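You operate a simulated robot arm through the tools that you are given. There is no shell and no other tool.

Carry out the task below with a simulated robot arm. There is one attempt and no reset: what you move stays moved.

JOB
Swap the orange module in the checker for the green one and press check once.
Fine: stand the orange one on the bench; the carriage ends pushed home. Set down upright: what you pick out. Where these are worked on the way, their far stop is far enough and under half their travel is too little: teal carriage.

The check looks at the end state, three seconds after you hand in, the way a careful person would. Anything else that was tipped, shoved, dropped, spilled or broken makes it a failure.

ROBOT AND FRAMES
A 7-joint arm with a two-finger gripper, fixed in place. Base frame: the origin is at the foot of the arm, x ahead of it, y to its left, z up; the work surface is at about z = 0. Units: mm, rad, N and s.
With the tool pointing down near the work surface it reaches from about 220 to 560 mm from the base axis. Its first joint turns from -2.897 to 2.897 rad. Payload 1.2 kg.
Tool frame: the origin (TCP) lies between the finger pads and is the grasp point; the fingertips stand 22 mm ahead of it; z points along the fingers, y is the line along which they close. The gripper opens to 92 mm. The gripper's body begins 65 mm behind the TCP.
Orientation is that of the tool frame in the base frame, as [roll, pitch, yaw] about the fixed x, y, z axes, in that order (R = Rz(yaw) Ry(pitch) Rx(roll)). With the fingers straight down and closing along the base's y, the tool's x points along the base's -x, its y along +y and its z along -z.

CONTROLS
- The arm moves only by the tool send_rows. Its arguments are lists of equal length, an entry for each row: "offset": the shift along the tool's x, y, z in m, a list of three; "rotation": the turn, a rotation vector about the tool's x, y, z in rad, a list of three; "grip": the gripper command, from -1 (fully open) to 1 (shut), values between in proportion. In form: {"offset": [[tx, ty, tz], ...], "rotation": [[wx, wy, wz], ...], "grip": [grip, ...]}. A call has 1 to 20 rows; each row is the pose to reach, as a shift and turn from the pose commanded when the call began, along the tool's axes at that moment. A row lasts 0.2 s, in which the tool goes at most 50 mm and 0.15 rad; a call with a longer step from one row to the next is refused whole, and so is a gripper value outside its range. Where a pose cannot be reached the arm comes as near as it can. A force on the tool above 60 N (or 10 N above the force at the start of the call, whichever is more), or a blocked arm, ends the call early, and 0.2 s more pass. The fingers move at their own pace and stop on an object; they squeeze with about 23 N. The grip force told is the motor's: it shows also when the fingers shut on nothing. Time passes only in rows, and 0.2 s behind the last, so rows that repeat a pose let the fingers close. It gives the time, the measured TCP pose, the force on the tool (base axes), the opening and the grip force at its end, in the units of the frame above (readings bear some noise), with the torque about the TCP (base axes, N m) and any sound that the robot's microphone picked up.
- Cameras (640 x 400 px; columns grow to the right, rows downward): "scene" is fixed at [50.2, 500.6, 752]; the picture's right is [-0.97, -0.24, 0.00], its down [-0.19, 0.77, -0.61] and it looks along [0.15, -0.59, -0.79] (base axes); focal length 342 px, centre (320, 200). "wrist" rides on the gripper at [71, 19, -102] in the tool frame; the picture's right is [-0.26, 0.97, 0.00], its down [-0.75, -0.20, -0.63] and it looks along [-0.60, -0.16, 0.78] (tool axes); focal length 280 px, centre (320, 200). There is no depth. A picture from a camera that has moved, and an enlarged one, comes with that camera's place and axes in the base frame and with its lens.
- capture(camera): a new picture of that camera. It takes no simulated time.
- enlarge(camera, box): a new picture of the part [left, top, right, bottom] of that camera's present view, enlarged. It takes no simulated time.
- close_job(): hands the job in; it is judged then, once.

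Nothing tells you positions but the pictures and the camera data. Unless the task says otherwise, let go and move clear before handing in.

The tools are called after ">>>" as name(argument=value, ...) on one line, values as JSON. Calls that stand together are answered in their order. send_rows: Moves the arm, as the interface text tells. Its arguments: {"type":"object","properties":{"offset":{"type":"array"},"rotation":{"type":"array"},"grip":{"type":"array"}},"required":["offset","rotation","grip"]} The other tools are called the same way: capture (camera) takes a picture; enlarge (camera, box) takes an enlarged picture of a part of a camera's view; close_job () hands the job in.

At the start:

```text
clock: 0.0
eef_pos: [320.4, 88.2, 389.9]
ee_rot: [-3.14, 0.001, 3.141]
force: [-0.2, -0.7, 0.0]
torque: [-0.03, 0.0, 0.0]
width: 92.0
grasp_force: 0.1
```

scene: 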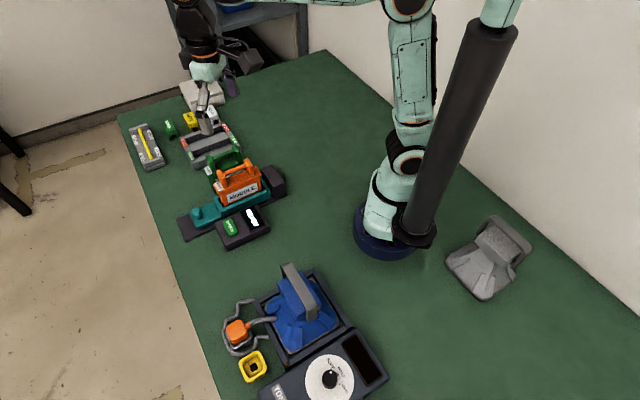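
wrist: 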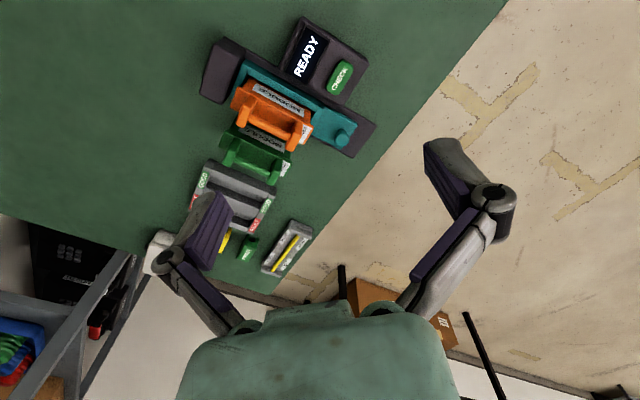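

I see a checker with a teal carriage holding the orange module, a green module behind it, and a READY display with a green CHECK button. I'll look closer before moving.

>>> enlarge(camera="scene", box=[110, 70, 310, 260])

>>> enlarge(camera="wrist", box=[140, 0, 400, 290])

```text
2.11 times, centred on (210, 165) of scene
camera zoom: at [50.2, 500.6, 752.0], right [-0.97, -0.24, 0.0], down [-0.19, 0.77, -0.61], along [0.15, -0.59, -0.79], focal length 721 px, centre (552, 274)
```

zoom: 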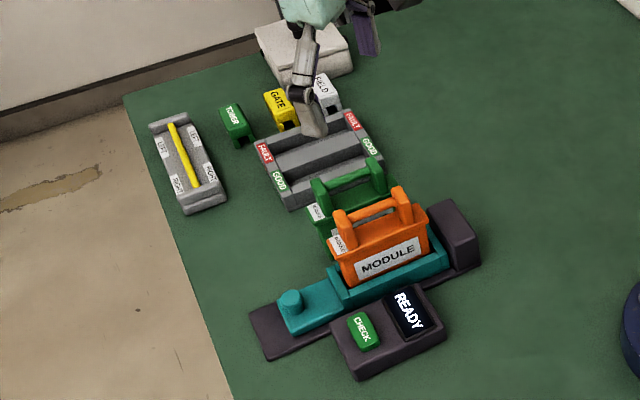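

```text
1.38 times, centred on (270, 145) of wrist
camera zoom: at [249.8, 107.9, 492.0], right [0.26, 0.97, 0.0], down [0.75, -0.2, 0.63], along [0.6, -0.16, -0.78], focal length 387 px, centre (389, 276)
```

zoom: 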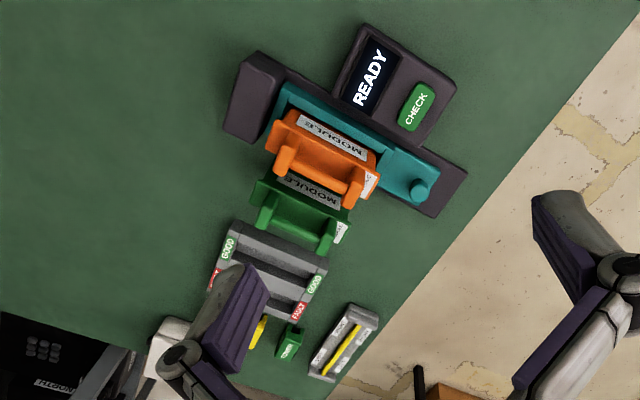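

The module handle appears to be near (380, 6, 155), the green one near (440, -48, 120), and the knob near (469, 89, 57). I'll shift the camera for a second viewpoint to refine these.

>>> send_rows(offset=[[0.01, -0.03, 0.01], [0.02, -0.06, 0.03], [0.03, -0.09, 0.05], [0.03, -0.09, 0.05]], rotation=[[0, 0, 0], [0, 0, 0], [0, 0, 0], [0, 0, 0]], grip=[-1, -1, -1, -1])

>>> capture(camera="wrist")

>>> capture(camera="scene")

```text
clock: 1.0
eef_pos: [290.1, -1.1, 341.5]
ee_rot: [-3.141, 0.0, -3.14]
force: [-0.1, -0.2, -0.1]
torque: [0.01, -0.02, 0.02]
width: 92.0
grasp_force: 0.0
```

```text
taken
camera wrist: at [219.0, 17.5, 442.4], right [0.26, 0.97, 0.0], down [0.75, -0.2, 0.62], along [0.6, -0.16, -0.78], focal length 280 px, centre (320, 200)
```

wrist: 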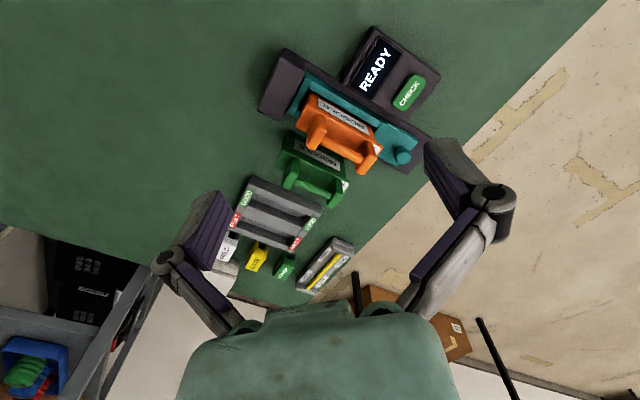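

```text
taken
```

scene: 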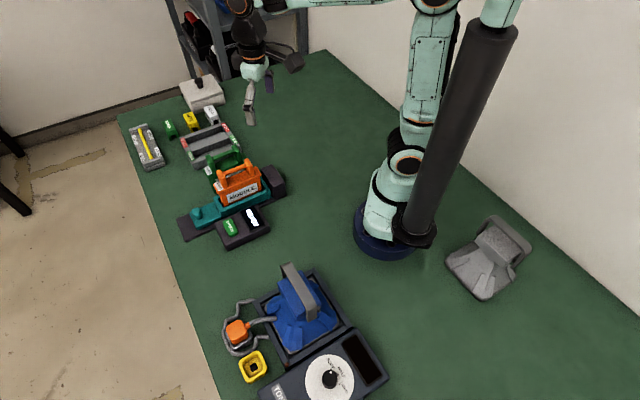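

>>> enlarge(camera="wrist", box=[240, 20, 450, 220])

>>> enlarge(camera="scene", box=[170, 120, 300, 255])

```text
2.00 times, centred on (345, 120) of wrist
camera zoom: at [219.0, 17.5, 442.4], right [0.26, 0.97, 0.0], down [0.75, -0.2, 0.62], along [0.6, -0.16, -0.78], focal length 561 px, centre (270, 360)
```

zoom: 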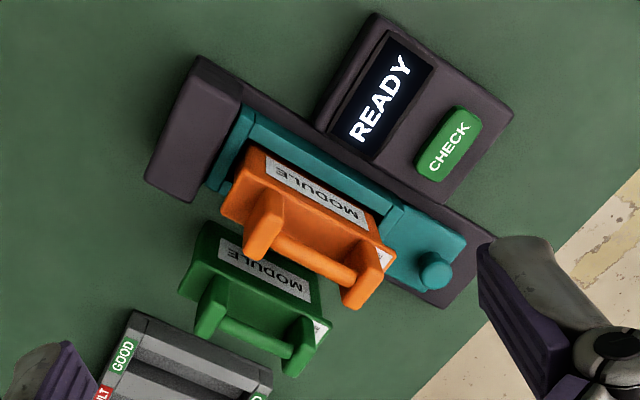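

```text
2.96 times, centred on (235, 188) of scene
camera zoom: at [50.2, 500.6, 752.0], right [-0.97, -0.24, 0.0], down [-0.19, 0.77, -0.61], along [0.15, -0.59, -0.79], focal length 1014 px, centre (572, 237)
```

zoom: 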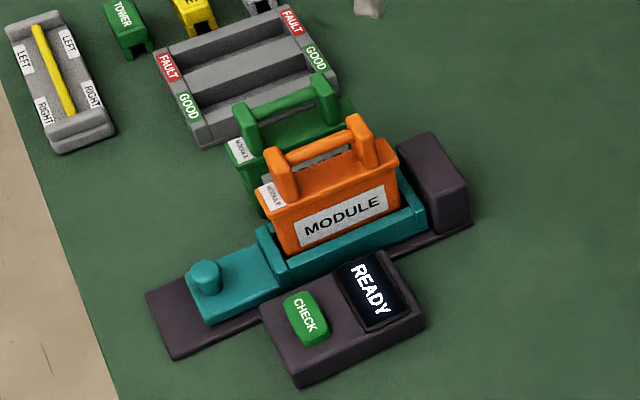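

The carriage rail appears to run about 47° in the base frame, with the knob at the outer end around (468, 88), top near z = 56. I'll move above the knob with the gripper turned to close along the rail, then look again.

>>> send_rows(offset=[[-0.03, 0.015, 0.0], [-0.06, 0.03, 0.02], [-0.09, 0.045, 0.04], [-0.12, 0.06, 0.06], [-0.15, 0.075, 0.075], [-0.178, 0.089, 0.0915], [-0.178, 0.089, 0.0915]], rotation=[[0, 0, 0.124], [0, 0, 0.248], [0, 0, 0.371], [0, 0, 0.495], [0, 0, 0.618], [0, 0, 0.742], [0, 0, 0.742]], grip=[-1, -1, -0.8, -0.6, -0.4, -0.1, -0.1])

>>> capture(camera="wrist")

>>> capture(camera="scene")

```text
clock: 2.6
eef_pos: [469.0, 88.6, 247.2]
ee_rot: [3.14, 0.0, 2.396]
force: [0.1, 0.1, 0.8]
torque: [0.03, -0.01, -0.04]
width: 50.4
grasp_force: 0.0
```

```text
taken
camera wrist: at [430.0, 151.3, 350.4], right [0.85, 0.53, 0.0], down [0.42, -0.66, 0.62], along [0.33, -0.53, -0.78], focal length 280 px, centre (320, 200)
```

wrist: 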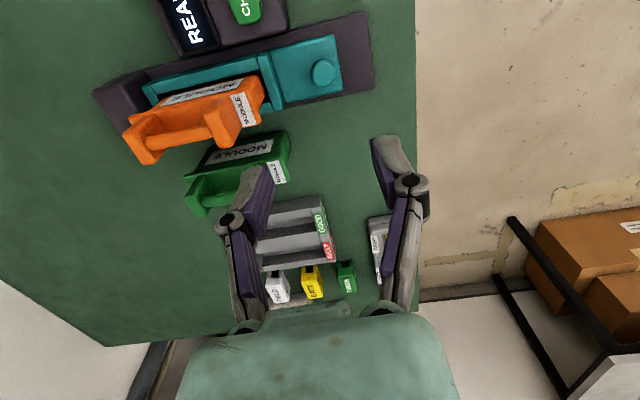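

```text
taken
```

scene: 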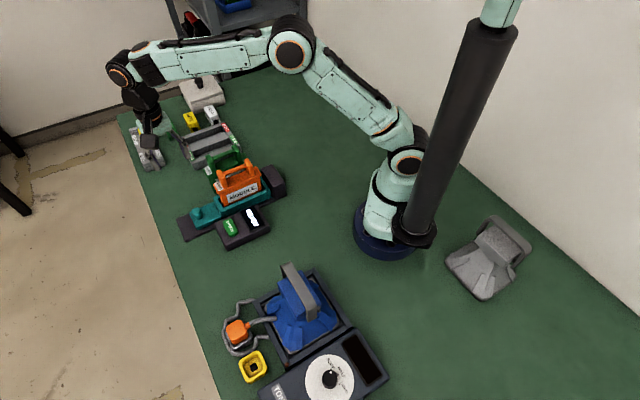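

>>> enlarge(camera="wrist", box=[90, 0, 390, 190])

```text
2.11 times, centred on (240, 95) of wrist
camera zoom: at [430.0, 151.3, 350.4], right [0.85, 0.53, 0.0], down [0.42, -0.66, 0.62], along [0.33, -0.53, -0.78], focal length 590 px, centre (488, 421)
```

zoom: 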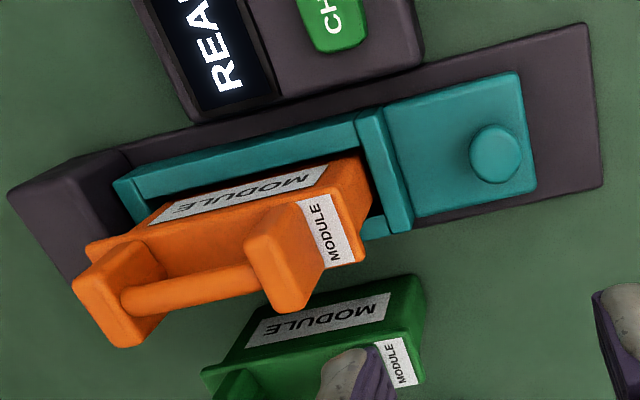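

The knob is now fixed at about (472, 88), the tongue top is near z = 30, and the rail runs at about 45.4°. I'll come down around the knob with the fingers half open and the tips kept above the tongue.

>>> send_rows(offset=[[-0.0022, 0.002, 0.03], [-0.0022, 0.002, 0.065], [-0.0022, 0.002, 0.1], [-0.0022, 0.002, 0.135], [-0.0022, 0.002, 0.16], [-0.0022, 0.002, 0.16]], rotation=[[0, 0, 0.033], [0, 0, 0.033], [0, 0, 0.033], [0, 0, 0.033], [0, 0, 0.033], [0, 0, 0.033]], grip=[-0.1, -0.1, -0.1, -0.1, -0.1, -0.1])

>>> capture(camera="wrist")

>>> enlarge(camera="scene", box=[110, 100, 310, 260])

```text
clock: 4.0
eef_pos: [472.0, 87.4, 88.9]
ee_rot: [-3.142, 0.0, 2.369]
force: [-0.2, 0.2, 0.8]
torque: [0.01, 0.01, 0.01]
width: 50.8
grasp_force: 0.1
```

```text
taken
camera wrist: at [433.8, 151.0, 191.2], right [0.86, 0.51, 0.0], down [0.4, -0.67, 0.62], along [0.32, -0.54, -0.78], focal length 280 px, centre (320, 200)
```

wrist: 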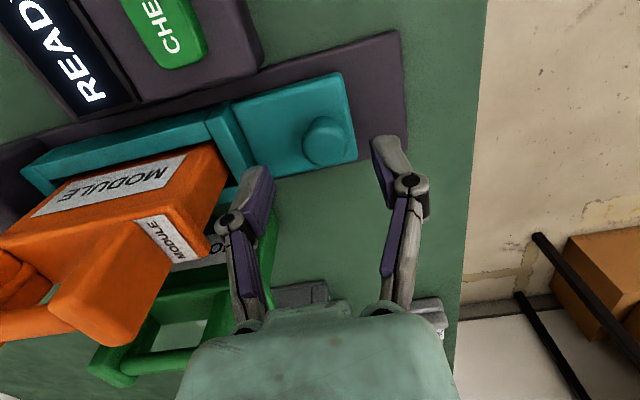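

```text
2.50 times, centred on (210, 180) of scene
camera zoom: at [50.2, 500.6, 752.0], right [-0.97, -0.24, 0.0], down [-0.19, 0.77, -0.61], along [0.15, -0.59, -0.79], focal length 856 px, centre (595, 250)
```

zoom: 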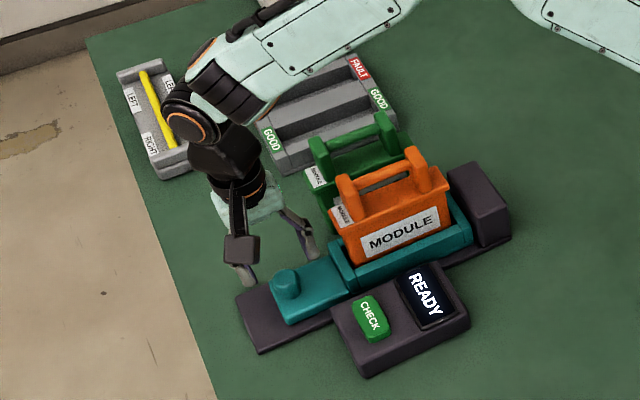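

>>> enlarge(camera="wrist", box=[220, 70, 420, 195])

>>> enlarge(camera="scene", box=[160, 170, 260, 232])

```text
3.20 times, centred on (320, 132) of wrist
camera zoom: at [433.8, 151.0, 191.2], right [0.86, 0.51, 0.0], down [0.4, -0.67, 0.62], along [0.32, -0.54, -0.78], focal length 897 px, centre (320, 416)
```

zoom: 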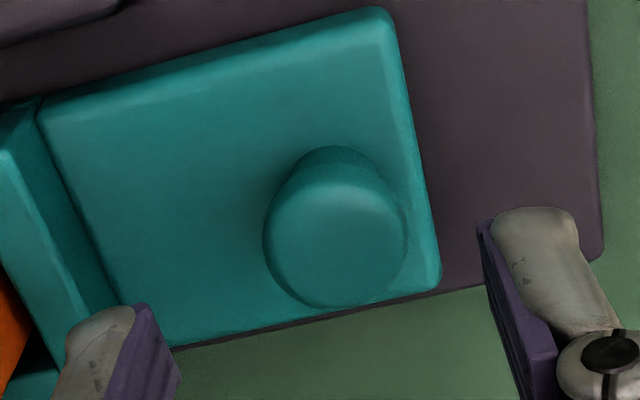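

```text
6.40 times, centred on (210, 201) of scene
camera zoom: at [50.2, 500.6, 752.0], right [-0.97, -0.24, 0.0], down [-0.19, 0.77, -0.61], along [0.15, -0.59, -0.79], focal length 2191 px, centre (1024, 194)
```

zoom: 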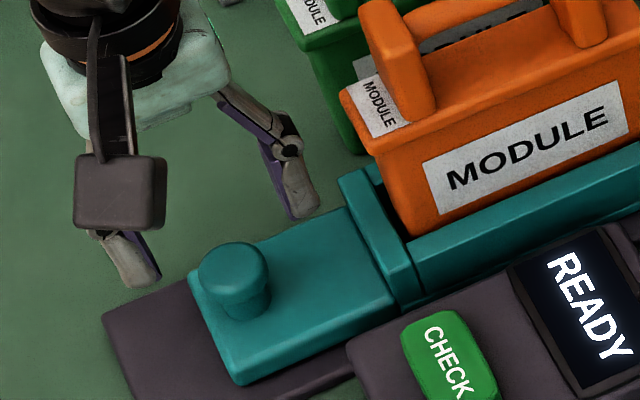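

The knob is centred at about (471.5, 90.5), so I correct a few millimetres, lower to put the tips at z ≈ 36, and close on it.

>>> send_rows(offset=[[0.0024, 0.0018, 0.005], [0.0024, 0.0018, 0.018], [0.0024, 0.0018, 0.03], [0.0024, 0.0018, 0.03], [0.0024, 0.0018, 0.03], [0.0024, 0.0018, 0.03]], rotation=[[0, 0, 0], [0, 0, 0], [0, 0, 0], [0, 0, 0], [0, 0, 0], [0, 0, 0]], grip=[-0.1, -0.1, -0.1, 0.3, 1, 1])

>>> capture(camera="wrist")

>>> enlarge(camera="scene", box=[160, 150, 300, 238])

```text
clock: 5.4
eef_pos: [470.9, 89.9, 59.2]
ee_rot: [-3.141, -0.002, 2.367]
force: [-0.1, 0.4, 1.3]
torque: [0.01, -0.05, -0.03]
width: 25.8
grasp_force: 28.0
```

```text
taken
camera wrist: at [433.3, 154.0, 161.3], right [0.86, 0.51, 0.0], down [0.4, -0.67, 0.63], along [0.32, -0.54, -0.78], focal length 280 px, centre (320, 200)
```

wrist: 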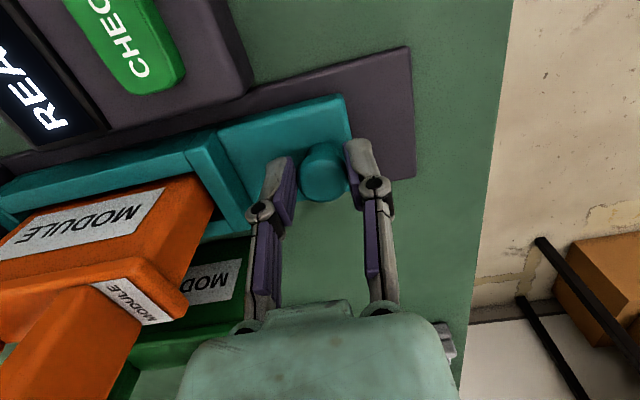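

```text
4.55 times, centred on (230, 194) of scene
camera zoom: at [50.2, 500.6, 752.0], right [-0.97, -0.24, 0.0], down [-0.19, 0.77, -0.61], along [0.15, -0.59, -0.79], focal length 1556 px, centre (729, 227)
```

zoom: 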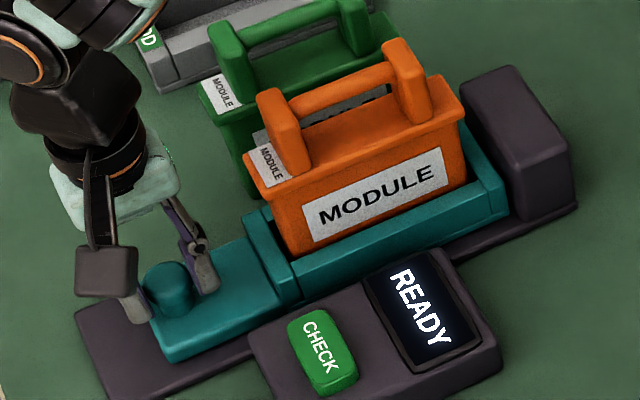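

The knob is held. I'll pull the carriage outward slowly along the rail and watch the force for the far stop.

>>> send_rows(offset=[[0, 0.002, 0], [0, 0.006, 0], [0, 0.011, 0], [0, 0.016, 0], [0, 0.021, 0], [0, 0.026, 0], [0, 0.03, 0]], rotation=[[0, 0, 0], [0, 0, 0], [0, 0, 0], [0, 0, 0], [0, 0, 0], [0, 0, 0], [0, 0, 0]], grip=[1, 1, 1, 1, 1, 1, 1])

>>> enlarge(camera="scene", box=[160, 150, 300, 238])

```text
clock: 7.0
eef_pos: [492.7, 112.0, 57.6]
ee_rot: [-3.141, 0.002, 2.367]
force: [-0.4, 0.8, 16.9]
torque: [0.0, -0.01, -0.02]
width: 25.7
grasp_force: 28.0
```

```text
4.55 times, centred on (230, 194) of scene
camera zoom: at [50.2, 500.6, 752.0], right [-0.97, -0.24, 0.0], down [-0.19, 0.77, -0.61], along [0.15, -0.59, -0.79], focal length 1556 px, centre (729, 227)
```

zoom: 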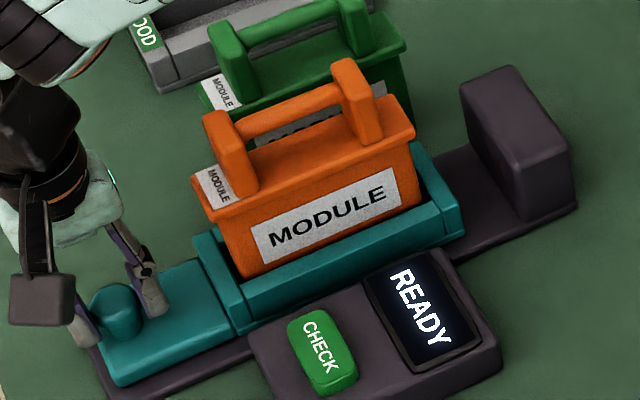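

The carriage moved out about 31 mm smoothly; there's some vertical load, so I raise slightly and continue outward.

>>> send_rows(offset=[[0, 0.002, -0.001], [0, 0.006, -0.0015], [0, 0.011, -0.0015], [0, 0.016, -0.0015], [0, 0.021, -0.0015], [0, 0.026, -0.0015]], rotation=[[0, 0, 0], [0, 0, 0], [0, 0, 0], [0, 0, 0], [0, 0, 0], [0, 0, 0]], grip=[1, 1, 1, 1, 1, 1])

>>> enlarge(camera="scene", box=[160, 150, 300, 238])

```text
clock: 8.4
eef_pos: [507.1, 125.6, 59.4]
ee_rot: [-3.125, -0.004, 2.356]
force: [-40.0, -36.4, 18.5]
torque: [-0.66, 1.19, -0.37]
width: 25.8
grasp_force: 27.5
```

```text
4.55 times, centred on (230, 194) of scene
camera zoom: at [50.2, 500.6, 752.0], right [-0.97, -0.24, 0.0], down [-0.19, 0.77, -0.61], along [0.15, -0.59, -0.79], focal length 1556 px, centre (729, 227)
```

zoom: 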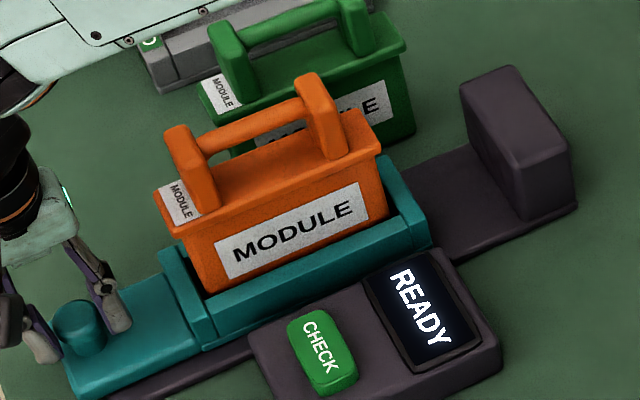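

The far stop is reached after about 51 mm. I ease off the pull, open, and lift clear.

>>> send_rows(offset=[[0, -0.004, 0], [0, -0.004, 0], [0, -0.004, 0], [0, -0.004, 0], [0, -0.004, -0.03], [0, -0.004, -0.07], [0, -0.004, -0.11], [0, -0.004, -0.15]], rotation=[[0, 0, 0], [0, 0, 0], [0, 0, 0], [0, 0, 0], [0, 0, 0], [0, 0, 0], [0, 0, 0], [0, 0, 0]], grip=[1, 0.2, -0.1, -0.1, -0.1, -0.1, -0.1, -0.1])

>>> capture(camera="wrist")

>>> enlarge(camera="scene", box=[160, 150, 300, 238])

```text
clock: 10.2
eef_pos: [508.2, 127.6, 211.8]
ee_rot: [3.141, 0.0, 2.367]
force: [-0.4, 0.1, -0.5]
torque: [0.0, 0.01, 0.01]
width: 50.7
grasp_force: 0.1
```

```text
taken
camera wrist: at [469.9, 191.4, 313.3], right [0.86, 0.51, 0.0], down [0.4, -0.67, 0.62], along [0.32, -0.54, -0.78], focal length 280 px, centre (320, 200)
```

wrist: 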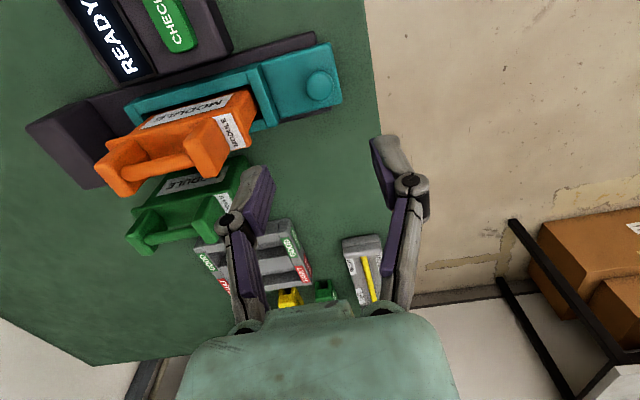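

```text
4.55 times, centred on (230, 194) of scene
camera zoom: at [50.2, 500.6, 752.0], right [-0.97, -0.24, 0.0], down [-0.19, 0.77, -0.61], along [0.15, -0.59, -0.79], focal length 1556 px, centre (729, 227)
```

zoom: 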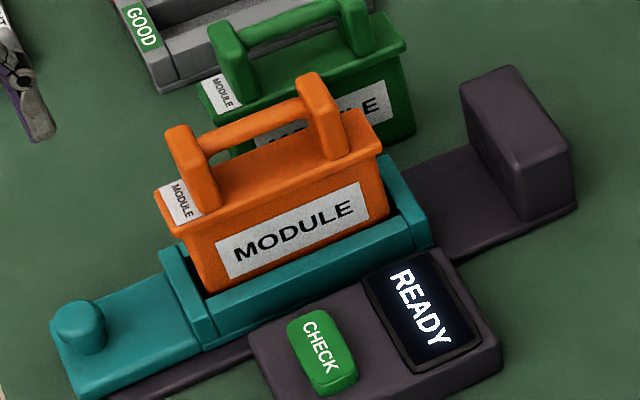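

The carriage stays at its far stop, and the orange handle should now be near (426, 32). I'll rise, turn the gripper 90° so it closes across the handle bar, and move above it.

>>> send_rows(offset=[[0, 0, -0.03], [0, 0, -0.06], [-0.001, -0.012, -0.078], [-0.002, -0.025, -0.078], [-0.003, -0.038, -0.078], [-0.004, -0.05, -0.078], [-0.005, -0.065, -0.078], [-0.006, -0.08, -0.078], [-0.007, -0.095, -0.078], [-0.008, -0.11, -0.078], [-0.008, -0.12, -0.078], [-0.0082, -0.1257, -0.078], [-0.0082, -0.1257, -0.078]], rotation=[[0, 0, -0.13], [0, 0, -0.26], [0, 0, -0.39], [0, 0, -0.52], [0, 0, -0.65], [0, 0, -0.78], [0, 0, -0.91], [0, 0, -1.04], [0, 0, -1.17], [0, 0, -1.3], [0, 0, -1.43], [0, 0, -1.56], [0, 0, -1.56]], grip=[-0.1, -0.1, -0.1, -0.1, -0.1, -0.1, -0.1, -0.1, -0.1, -0.1, -0.1, -0.1, -0.1])

>>> capture(camera="wrist")

>>> capture(camera="scene")

```text
clock: 13.0
eef_pos: [426.3, 31.7, 288.0]
ee_rot: [-3.141, -0.001, -2.354]
force: [0.6, -0.4, -0.2]
torque: [0.0, 0.0, 0.02]
width: 50.4
grasp_force: 0.0
```

```text
taken
camera wrist: at [362.4, -3.5, 389.9], right [-0.5, 0.87, 0.0], down [0.68, 0.39, 0.62], along [0.54, 0.31, -0.78], focal length 280 px, centre (320, 200)
```

wrist: 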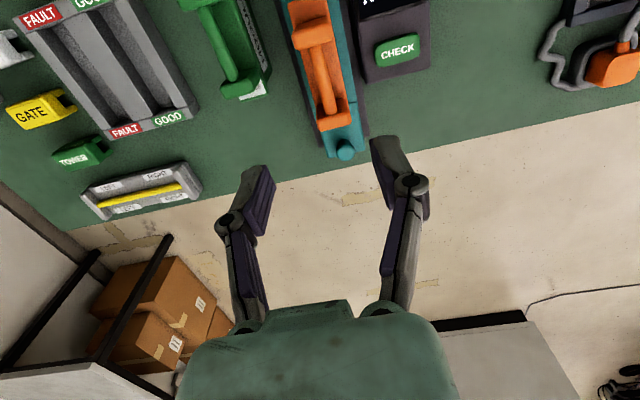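

```text
taken
```

scene: 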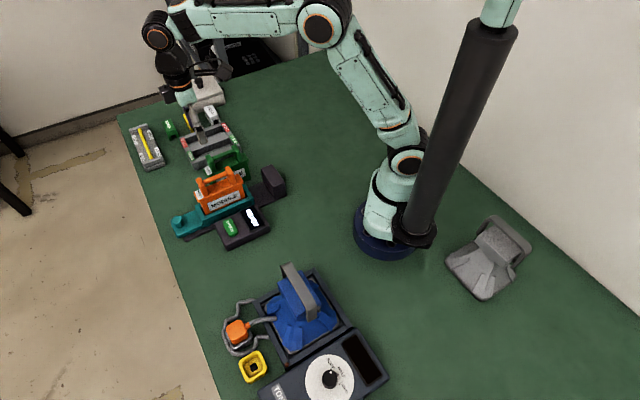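

>>> enlarge(camera="wrist", box=[200, 0, 440, 165])

>>> enlarge(camera="scene", box=[165, 130, 285, 245])

```text
2.42 times, centred on (320, 82) of wrist
camera zoom: at [362.4, -3.5, 389.9], right [-0.5, 0.87, 0.0], down [0.68, 0.39, 0.62], along [0.54, 0.31, -0.78], focal length 680 px, centre (320, 485)
```

zoom: 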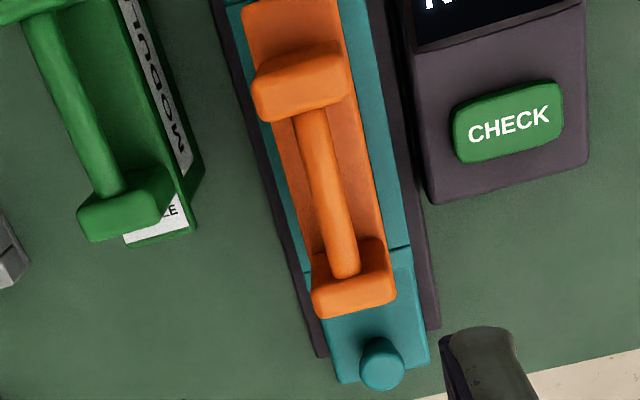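

```text
3.48 times, centred on (225, 188) of scene
camera zoom: at [50.2, 500.6, 752.0], right [-0.97, -0.24, 0.0], down [-0.19, 0.77, -0.61], along [0.15, -0.59, -0.79], focal length 1190 px, centre (650, 244)
```

zoom: 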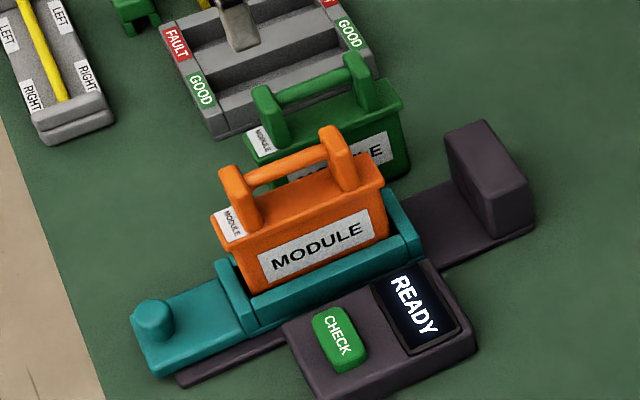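

The orange handle bar is centred near (420.7, 34.2), bar z ≈ 134, lid ≈ 112, and it runs at about 45°. I'll go down to just above it and verify alignment.

>>> send_rows(offset=[[0.0022, 0.0057, 0.03], [0.0022, 0.0057, 0.065], [0.0022, 0.0057, 0.095], [0.0022, 0.0057, 0.11], [0.0022, 0.0057, 0.11]], rotation=[[0, 0, 0], [0, 0, 0], [0, 0, 0], [0, 0, 0], [0, 0, 0]], grip=[-0.1, -0.1, -0.1, -0.1, -0.1])

>>> enlarge(camera="wrist", box=[200, 50, 440, 215])

>>> enlarge(camera="scene", box=[165, 130, 285, 245])

```text
clock: 14.2
eef_pos: [420.2, 32.8, 177.1]
ee_rot: [3.141, -0.001, -2.356]
force: [-0.2, 0.0, -0.6]
torque: [0.02, 0.01, -0.03]
width: 50.9
grasp_force: 0.0
```

```text
2.42 times, centred on (320, 132) of wrist
camera zoom: at [356.4, -2.8, 278.9], right [-0.5, 0.87, 0.0], down [0.68, 0.39, 0.63], along [0.54, 0.31, -0.78], focal length 680 px, centre (320, 364)
```

zoom: 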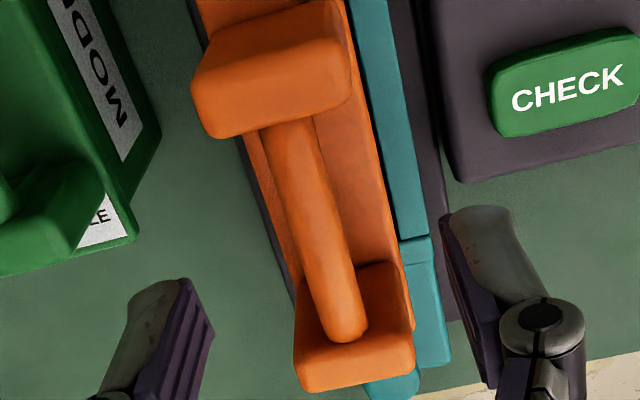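

```text
3.48 times, centred on (225, 188) of scene
camera zoom: at [50.2, 500.6, 752.0], right [-0.97, -0.24, 0.0], down [-0.19, 0.77, -0.61], along [0.15, -0.59, -0.79], focal length 1190 px, centre (650, 244)
```

zoom: 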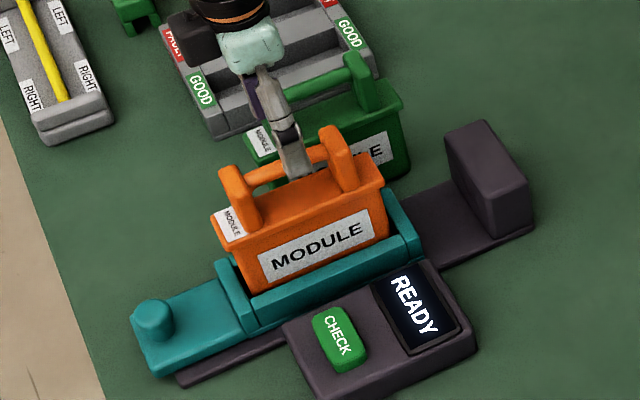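

The bar sits centred between the fingers. I'll descend to TCP z ≈ 140 and close.

>>> send_rows(offset=[[-0.0013, 0.0003, 0.012], [-0.0013, 0.0003, 0.025], [-0.0013, 0.0003, 0.037], [-0.0013, 0.0003, 0.037], [-0.0013, 0.0003, 0.037], [-0.0013, 0.0003, 0.037], [-0.0013, 0.0003, 0.037]], rotation=[[0, 0, 0], [0, 0, 0], [0, 0, 0], [0, 0, 0], [0, 0, 0], [0, 0, 0], [0, 0, 0]], grip=[-0.1, -0.1, -0.1, -0.1, 0.4, 1, 1])

>>> capture(camera="wrist")

>>> enlarge(camera="scene", box=[165, 130, 285, 245])

```text
clock: 15.8
eef_pos: [421.3, 36.4, 141.4]
ee_rot: [3.14, 0.0, -2.358]
force: [-0.5, -1.2, 3.9]
torque: [-0.01, 0.09, 0.0]
width: 10.6
grasp_force: 23.3
```

```text
taken
camera wrist: at [357.4, -0.5, 243.5], right [-0.5, 0.87, 0.0], down [0.68, 0.39, 0.63], along [0.54, 0.31, -0.78], focal length 280 px, centre (320, 200)
```

wrist: 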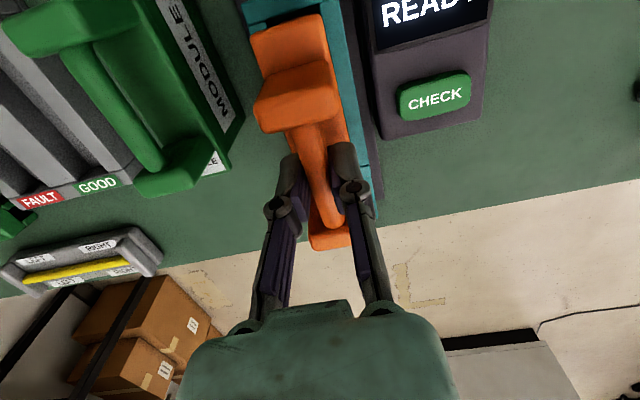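

```text
3.48 times, centred on (225, 188) of scene
camera zoom: at [50.2, 500.6, 752.0], right [-0.97, -0.24, 0.0], down [-0.19, 0.77, -0.61], along [0.15, -0.59, -0.79], focal length 1190 px, centre (650, 244)
```

zoom: 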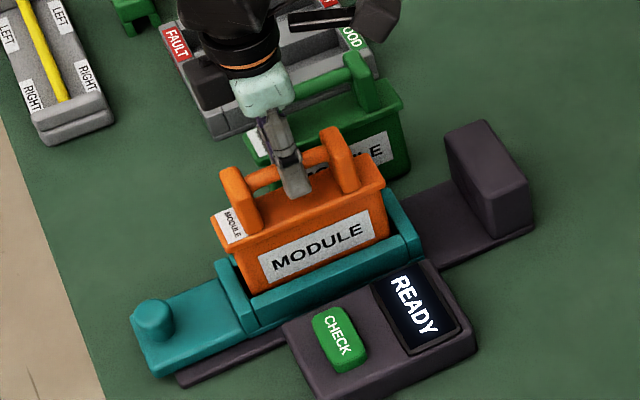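

The handle is held (10.6 mm). I lift straight up slowly out of the carriage, checking the force.

>>> send_rows(offset=[[0, 0, -0.003], [0, 0, -0.008], [0, 0, -0.015], [0, 0, -0.023], [0, 0, -0.031], [0, 0, -0.04]], rotation=[[0, 0, 0], [0, 0, 0], [0, 0, 0], [0, 0, 0], [0, 0, 0], [0, 0, 0]], grip=[1, 1, 1, 1, 1, 1])

>>> capture(camera="wrist")

>>> enlarge(camera="scene", box=[165, 110, 305, 245])

```text
clock: 17.2
eef_pos: [420.8, 35.2, 179.6]
ee_rot: [-3.141, 0.0, -2.356]
force: [0.3, 0.2, -2.9]
torque: [-0.02, 0.03, 0.03]
width: 10.8
grasp_force: 23.4
```

```text
taken
camera wrist: at [357.0, -0.6, 282.7], right [-0.5, 0.87, 0.0], down [0.68, 0.39, 0.62], along [0.54, 0.31, -0.78], focal length 280 px, centre (320, 200)
```

wrist: 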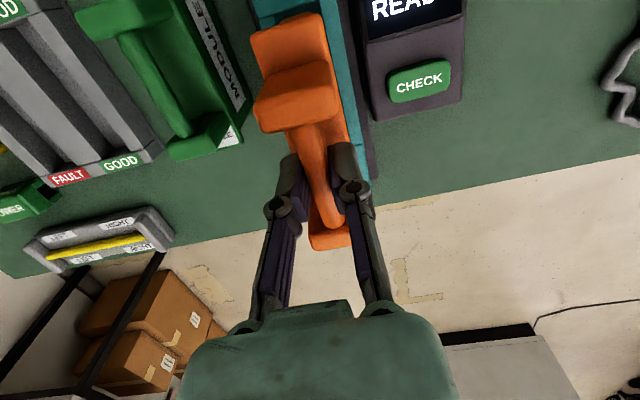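

```text
2.96 times, centred on (235, 178) of scene
camera zoom: at [50.2, 500.6, 752.0], right [-0.97, -0.24, 0.0], down [-0.19, 0.77, -0.61], along [0.15, -0.59, -0.79], focal length 1014 px, centre (572, 267)
```

zoom: 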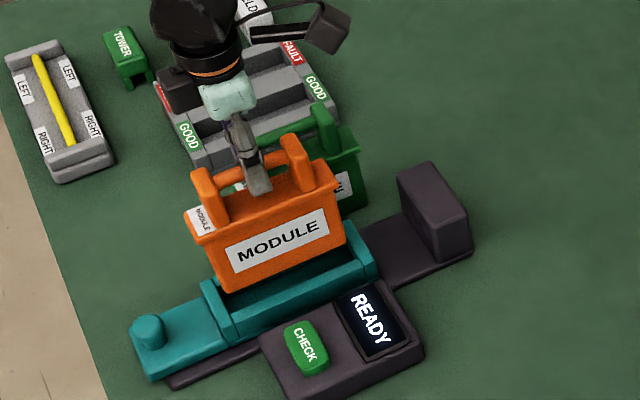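

The module is out (about 0.3 kg) and the carriage stayed put. I lift high enough to clear everything and carry it to the empty bench area around (340, -200).

>>> send_rows(offset=[[0, 0, -0.015], [0, 0, -0.035], [0, 0, -0.055], [0, 0, -0.075], [0, 0, -0.085], [0.01, -0.005, -0.085], [0.03, -0.0146, -0.085], [0.055, -0.0268, -0.085], [0.08, -0.039, -0.085], [0.105, -0.0512, -0.085], [0.13, -0.0634, -0.085], [0.155, -0.0756, -0.085], [0.18, -0.0878, -0.085], [0.2, -0.0975, -0.085], [0.215, -0.105, -0.085], [0.2234, -0.1089, -0.085], [0.2234, -0.1089, -0.085]], rotation=[[0, 0, 0], [0, 0, 0], [0, 0, 0], [0, 0, 0], [0, 0, 0], [0, 0, 0], [0, 0, 0], [0, 0, 0], [0, 0, 0], [0, 0, 0], [0, 0, 0], [0, 0, 0], [0, 0, 0], [0, 0, 0], [0, 0, 0], [0, 0, 0], [0, 0, 0]], grip=[1, 1, 1, 1, 1, 1, 1, 1, 1, 1, 1, 1, 1, 1, 1, 1, 1])

>>> capture(camera="wrist")

>>> capture(camera="scene")

```text
clock: 20.8
eef_pos: [339.6, -199.6, 266.1]
ee_rot: [3.141, -0.001, -2.356]
force: [-0.8, -0.3, -3.5]
torque: [-0.01, 0.0, 0.02]
width: 10.7
grasp_force: 22.9
```

```text
taken
camera wrist: at [275.8, -236.1, 368.7], right [-0.5, 0.87, 0.0], down [0.68, 0.39, 0.63], along [0.54, 0.31, -0.78], focal length 280 px, centre (320, 200)
```

wrist: 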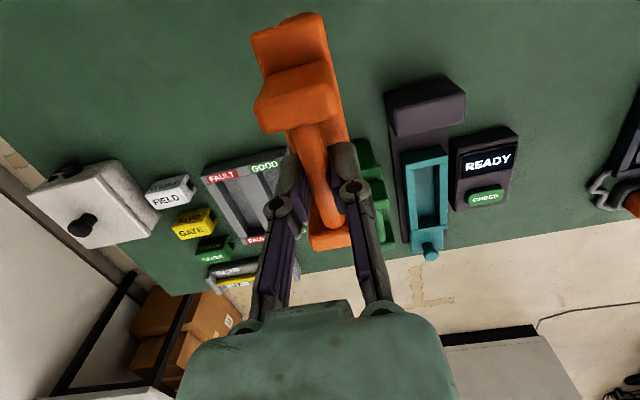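

```text
taken
```

scene: 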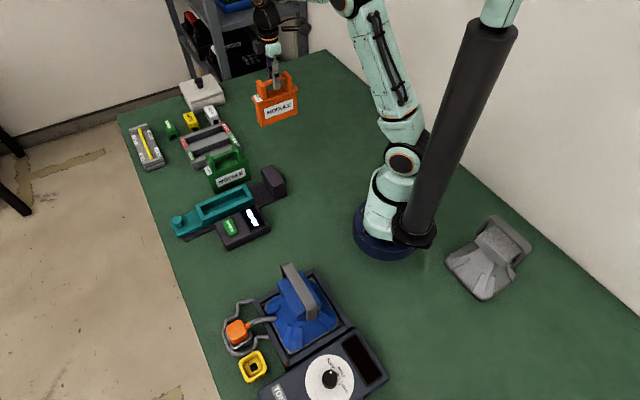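

The bench below is clear. I lower to just above the expected standing height.

>>> send_rows(offset=[[0, 0, 0.015], [0, 0, 0.04], [0, 0, 0.065], [0, 0, 0.09], [0, 0, 0.115], [0, 0, 0.13], [0, 0, 0.138], [0, 0, 0.138]], rotation=[[0, 0, 0], [0, 0, 0], [0, 0, 0], [0, 0, 0], [0, 0, 0], [0, 0, 0], [0, 0, 0], [0, 0, 0]], grip=[1, 1, 1, 1, 1, 1, 1, 1])

>>> enlarge(camera="scene", box=[220, 60, 330, 170])

>>> enlarge(camera="scene", box=[165, 130, 285, 245])

```text
clock: 22.6
eef_pos: [340.3, -198.5, 126.5]
ee_rot: [-3.142, -0.002, -2.357]
force: [0.4, 0.0, -3.4]
torque: [0.01, 0.01, 0.02]
width: 10.8
grasp_force: 23.1
```

```text
3.64 times, centred on (275, 115) of scene
camera zoom: at [50.2, 500.6, 752.0], right [-0.97, -0.24, 0.0], down [-0.19, 0.77, -0.61], along [0.15, -0.59, -0.79], focal length 1245 px, centre (484, 509)
```

zoom: 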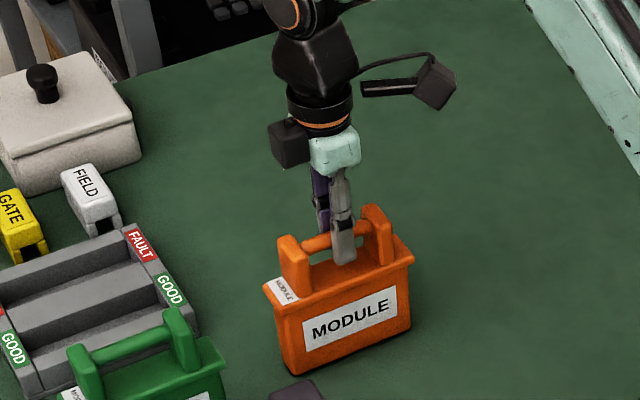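

```text
3.48 times, centred on (225, 188) of scene
camera zoom: at [50.2, 500.6, 752.0], right [-0.97, -0.24, 0.0], down [-0.19, 0.77, -0.61], along [0.15, -0.59, -0.79], focal length 1190 px, centre (650, 244)
```

zoom: 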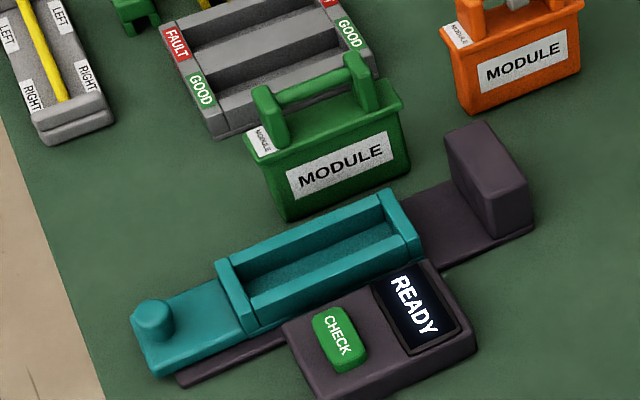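

>>> send_rows(offset=[[0, 0, 0.002], [0, 0, 0.004], [0, 0, 0.006], [0, 0, 0.008], [0, 0, 0.01]], rotation=[[0, 0, 0], [0, 0, 0], [0, 0, 0], [0, 0, 0], [0, 0, 0]], grip=[1, 1, 1, 1, 1])

```text
clock: 23.8
eef_pos: [340.3, -199.0, 117.6]
ee_rot: [3.141, 0.0, -2.358]
force: [1.2, -1.4, 18.6]
torque: [-0.01, -0.01, -0.02]
width: 10.6
grasp_force: 23.4
```

The module touches the bench (contact at TCP z ≈ 118). I ease off 1 mm, release, and lift straight up.

>>> send_rows(offset=[[0, 0, -0.001], [0, 0, -0.001], [0, 0, -0.001], [0, 0, -0.001], [0, 0, -0.001], [0, 0, -0.02], [0, 0, -0.05], [0, 0, -0.09], [0, 0, -0.13]], rotation=[[0, 0, 0], [0, 0, 0], [0, 0, 0], [0, 0, 0], [0, 0, 0], [0, 0, 0], [0, 0, 0], [0, 0, 0], [0, 0, 0]], grip=[1, 0.6, 0.2, -0.1, -0.1, -0.1, -0.1, -0.1, -0.1])

>>> capture(camera="wrist")

>>> enlarge(camera="scene", box=[160, 60, 330, 230])

```text
clock: 25.8
eef_pos: [340.6, -202.0, 248.1]
ee_rot: [-3.142, 0.001, -2.355]
force: [1.0, 0.3, -0.7]
torque: [-0.01, 0.02, 0.02]
width: 50.4
grasp_force: 0.0
```

```text
taken
camera wrist: at [276.4, -237.8, 350.5], right [-0.5, 0.87, 0.0], down [0.68, 0.39, 0.62], along [0.54, 0.31, -0.78], focal length 280 px, centre (320, 200)
```

wrist: 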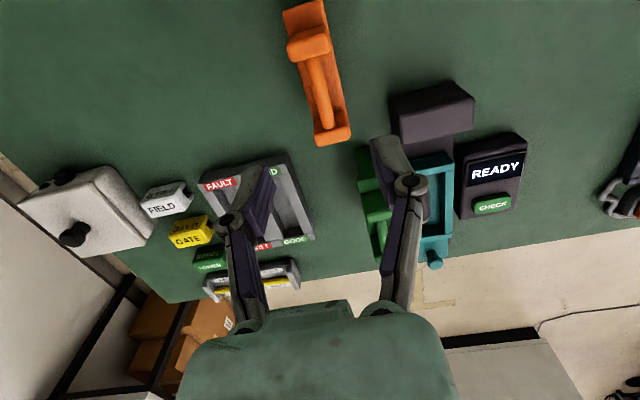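

```text
2.35 times, centred on (245, 145) of scene
camera zoom: at [50.2, 500.6, 752.0], right [-0.97, -0.24, 0.0], down [-0.19, 0.77, -0.61], along [0.15, -0.59, -0.79], focal length 805 px, centre (496, 329)
```

zoom: 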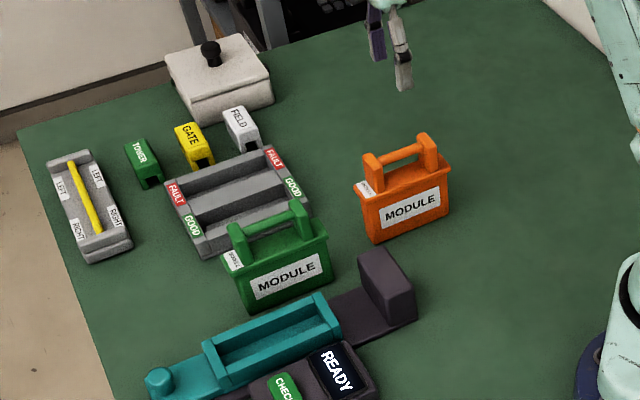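

The orange module stands upright on the bench. The green one is near (449, -58); I'll move above it and look.

>>> send_rows(offset=[[-0.03, 0.004, -0.005], [-0.06, 0.008, -0.01], [-0.09, 0.012, -0.01], [-0.12, 0.016, -0.01], [-0.15, 0.02, -0.01], [-0.1775, 0.0233, -0.01], [-0.1775, 0.0233, -0.01]], rotation=[[0, 0, 0], [0, 0, 0], [0, 0, 0], [0, 0, 0], [0, 0, 0], [0, 0, 0], [0, 0, 0]], grip=[-0.1, -0.1, -0.1, -0.1, -0.1, -0.1, -0.1])

>>> enlarge(camera="wrist", box=[200, 0, 440, 165])

>>> enlarge(camera="scene", box=[165, 130, 285, 245])

```text
clock: 27.4
eef_pos: [449.4, -56.7, 257.8]
ee_rot: [3.141, -0.001, -2.356]
force: [-0.9, 0.2, 0.3]
torque: [0.0, -0.02, -0.02]
width: 50.5
grasp_force: 0.1
```

```text
2.42 times, centred on (320, 82) of wrist
camera zoom: at [385.4, -93.3, 360.5], right [-0.5, 0.87, 0.0], down [0.68, 0.39, 0.62], along [0.54, 0.31, -0.78], focal length 680 px, centre (320, 485)
```

zoom: 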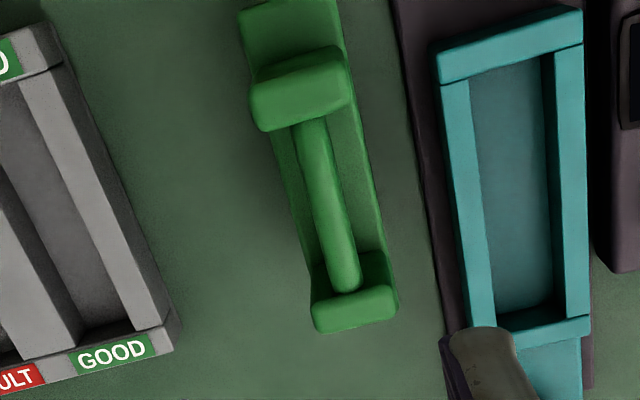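

```text
3.48 times, centred on (225, 188) of scene
camera zoom: at [50.2, 500.6, 752.0], right [-0.97, -0.24, 0.0], down [-0.19, 0.77, -0.61], along [0.15, -0.59, -0.79], focal length 1190 px, centre (650, 244)
```

zoom: 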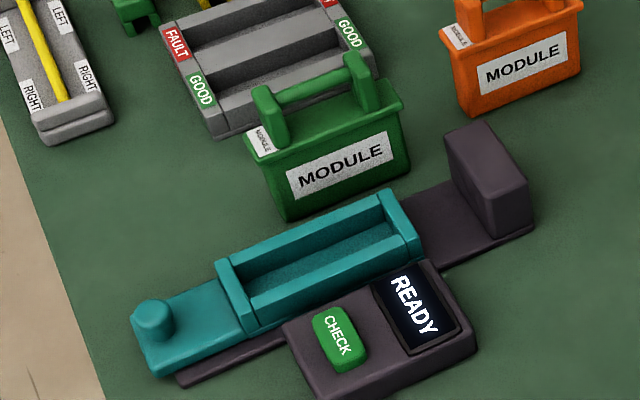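

The green handle centre comes out at (446.9, -52.8), parallel to the gripper. I'll descend to just above it for a check, using the same relative grasp as on the orange one.

>>> send_rows(offset=[[-0.0018, 0.0053, 0.03], [-0.0018, 0.0053, 0.06], [-0.0018, 0.0053, 0.09], [-0.0018, 0.0053, 0.103], [-0.0018, 0.0053, 0.103]], rotation=[[0, 0, 0], [0, 0, 0], [0, 0, 0], [0, 0, 0], [0, 0, 0]], grip=[-0.1, -0.1, -0.1, -0.1, -0.1])

>>> enlarge(camera="wrist", box=[200, 50, 440, 215])

>>> enlarge(camera="scene", box=[165, 110, 285, 225])

```text
clock: 28.6
eef_pos: [446.2, -53.1, 155.6]
ee_rot: [-3.142, 0.0, -2.356]
force: [0.8, 0.1, -0.8]
torque: [0.02, 0.04, 0.01]
width: 50.4
grasp_force: 0.0
```

```text
2.42 times, centred on (320, 132) of wrist
camera zoom: at [381.9, -89.5, 257.7], right [-0.5, 0.87, 0.0], down [0.68, 0.39, 0.63], along [0.54, 0.31, -0.78], focal length 680 px, centre (320, 364)
```

zoom: 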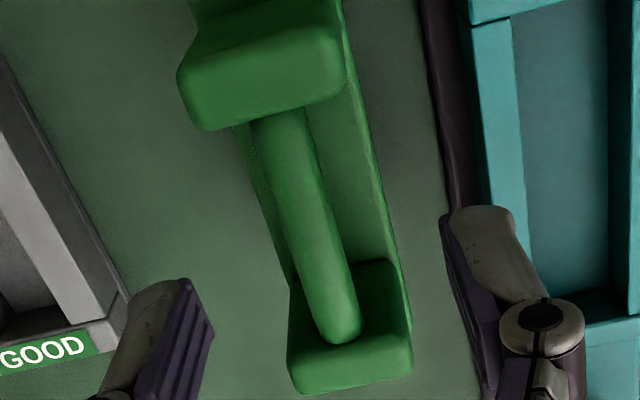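

```text
3.48 times, centred on (225, 168) of scene
camera zoom: at [50.2, 500.6, 752.0], right [-0.97, -0.24, 0.0], down [-0.19, 0.77, -0.61], along [0.15, -0.59, -0.79], focal length 1190 px, centre (650, 313)
```

zoom: 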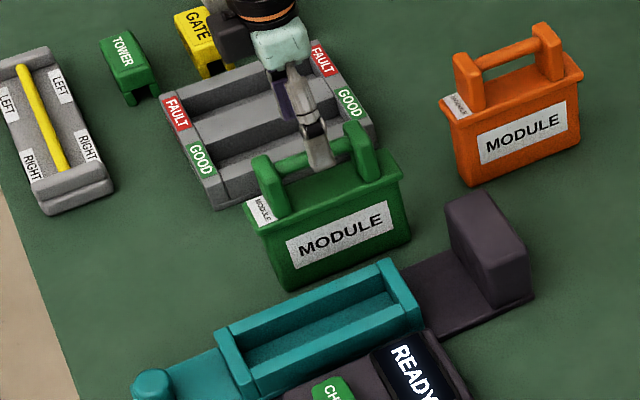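

The view matches the one I had before grasping the orange module, within about 1 mm. I'll descend and close on the green handle.

>>> send_rows(offset=[[-0.0005, -0.0005, 0.012], [-0.0005, -0.0005, 0.025], [-0.0005, -0.0005, 0.0365], [-0.0005, -0.0005, 0.0365], [-0.0005, -0.0005, 0.0365], [-0.0005, -0.0005, 0.0365], [-0.0005, -0.0005, 0.0365]], rotation=[[0, 0, 0], [0, 0, 0], [0, 0, 0], [0, 0, 0], [0, 0, 0], [0, 0, 0], [0, 0, 0]], grip=[-0.1, -0.1, -0.1, -0.1, 0.4, 1, 1])

>>> capture(camera="wrist")

>>> enlarge(camera="scene", box=[165, 110, 285, 225])

```text
clock: 30.2
eef_pos: [446.7, -52.4, 119.1]
ee_rot: [3.141, 0.001, -2.356]
force: [0.1, -1.8, 3.9]
torque: [-0.05, 0.04, -0.02]
width: 10.3
grasp_force: 23.0
```

```text
taken
camera wrist: at [383.1, -89.1, 221.1], right [-0.5, 0.87, 0.0], down [0.68, 0.39, 0.63], along [0.54, 0.31, -0.78], focal length 280 px, centre (320, 200)
```

wrist: 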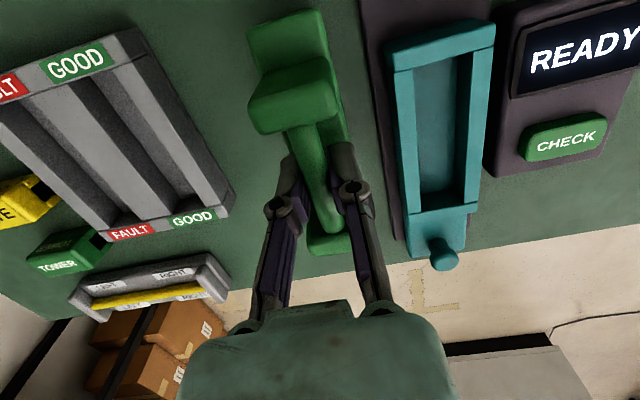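

```text
3.48 times, centred on (225, 168) of scene
camera zoom: at [50.2, 500.6, 752.0], right [-0.97, -0.24, 0.0], down [-0.19, 0.77, -0.61], along [0.15, -0.59, -0.79], focal length 1190 px, centre (650, 313)
```

zoom: 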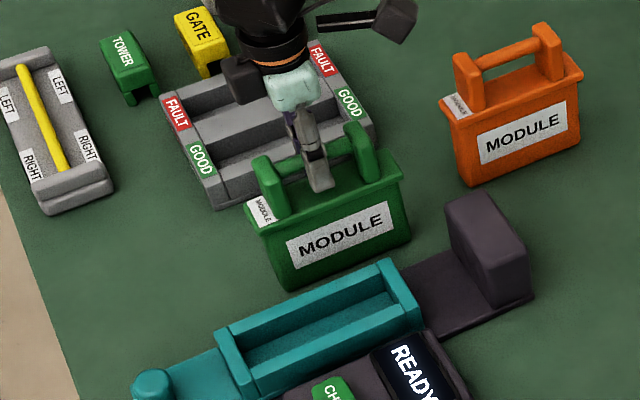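

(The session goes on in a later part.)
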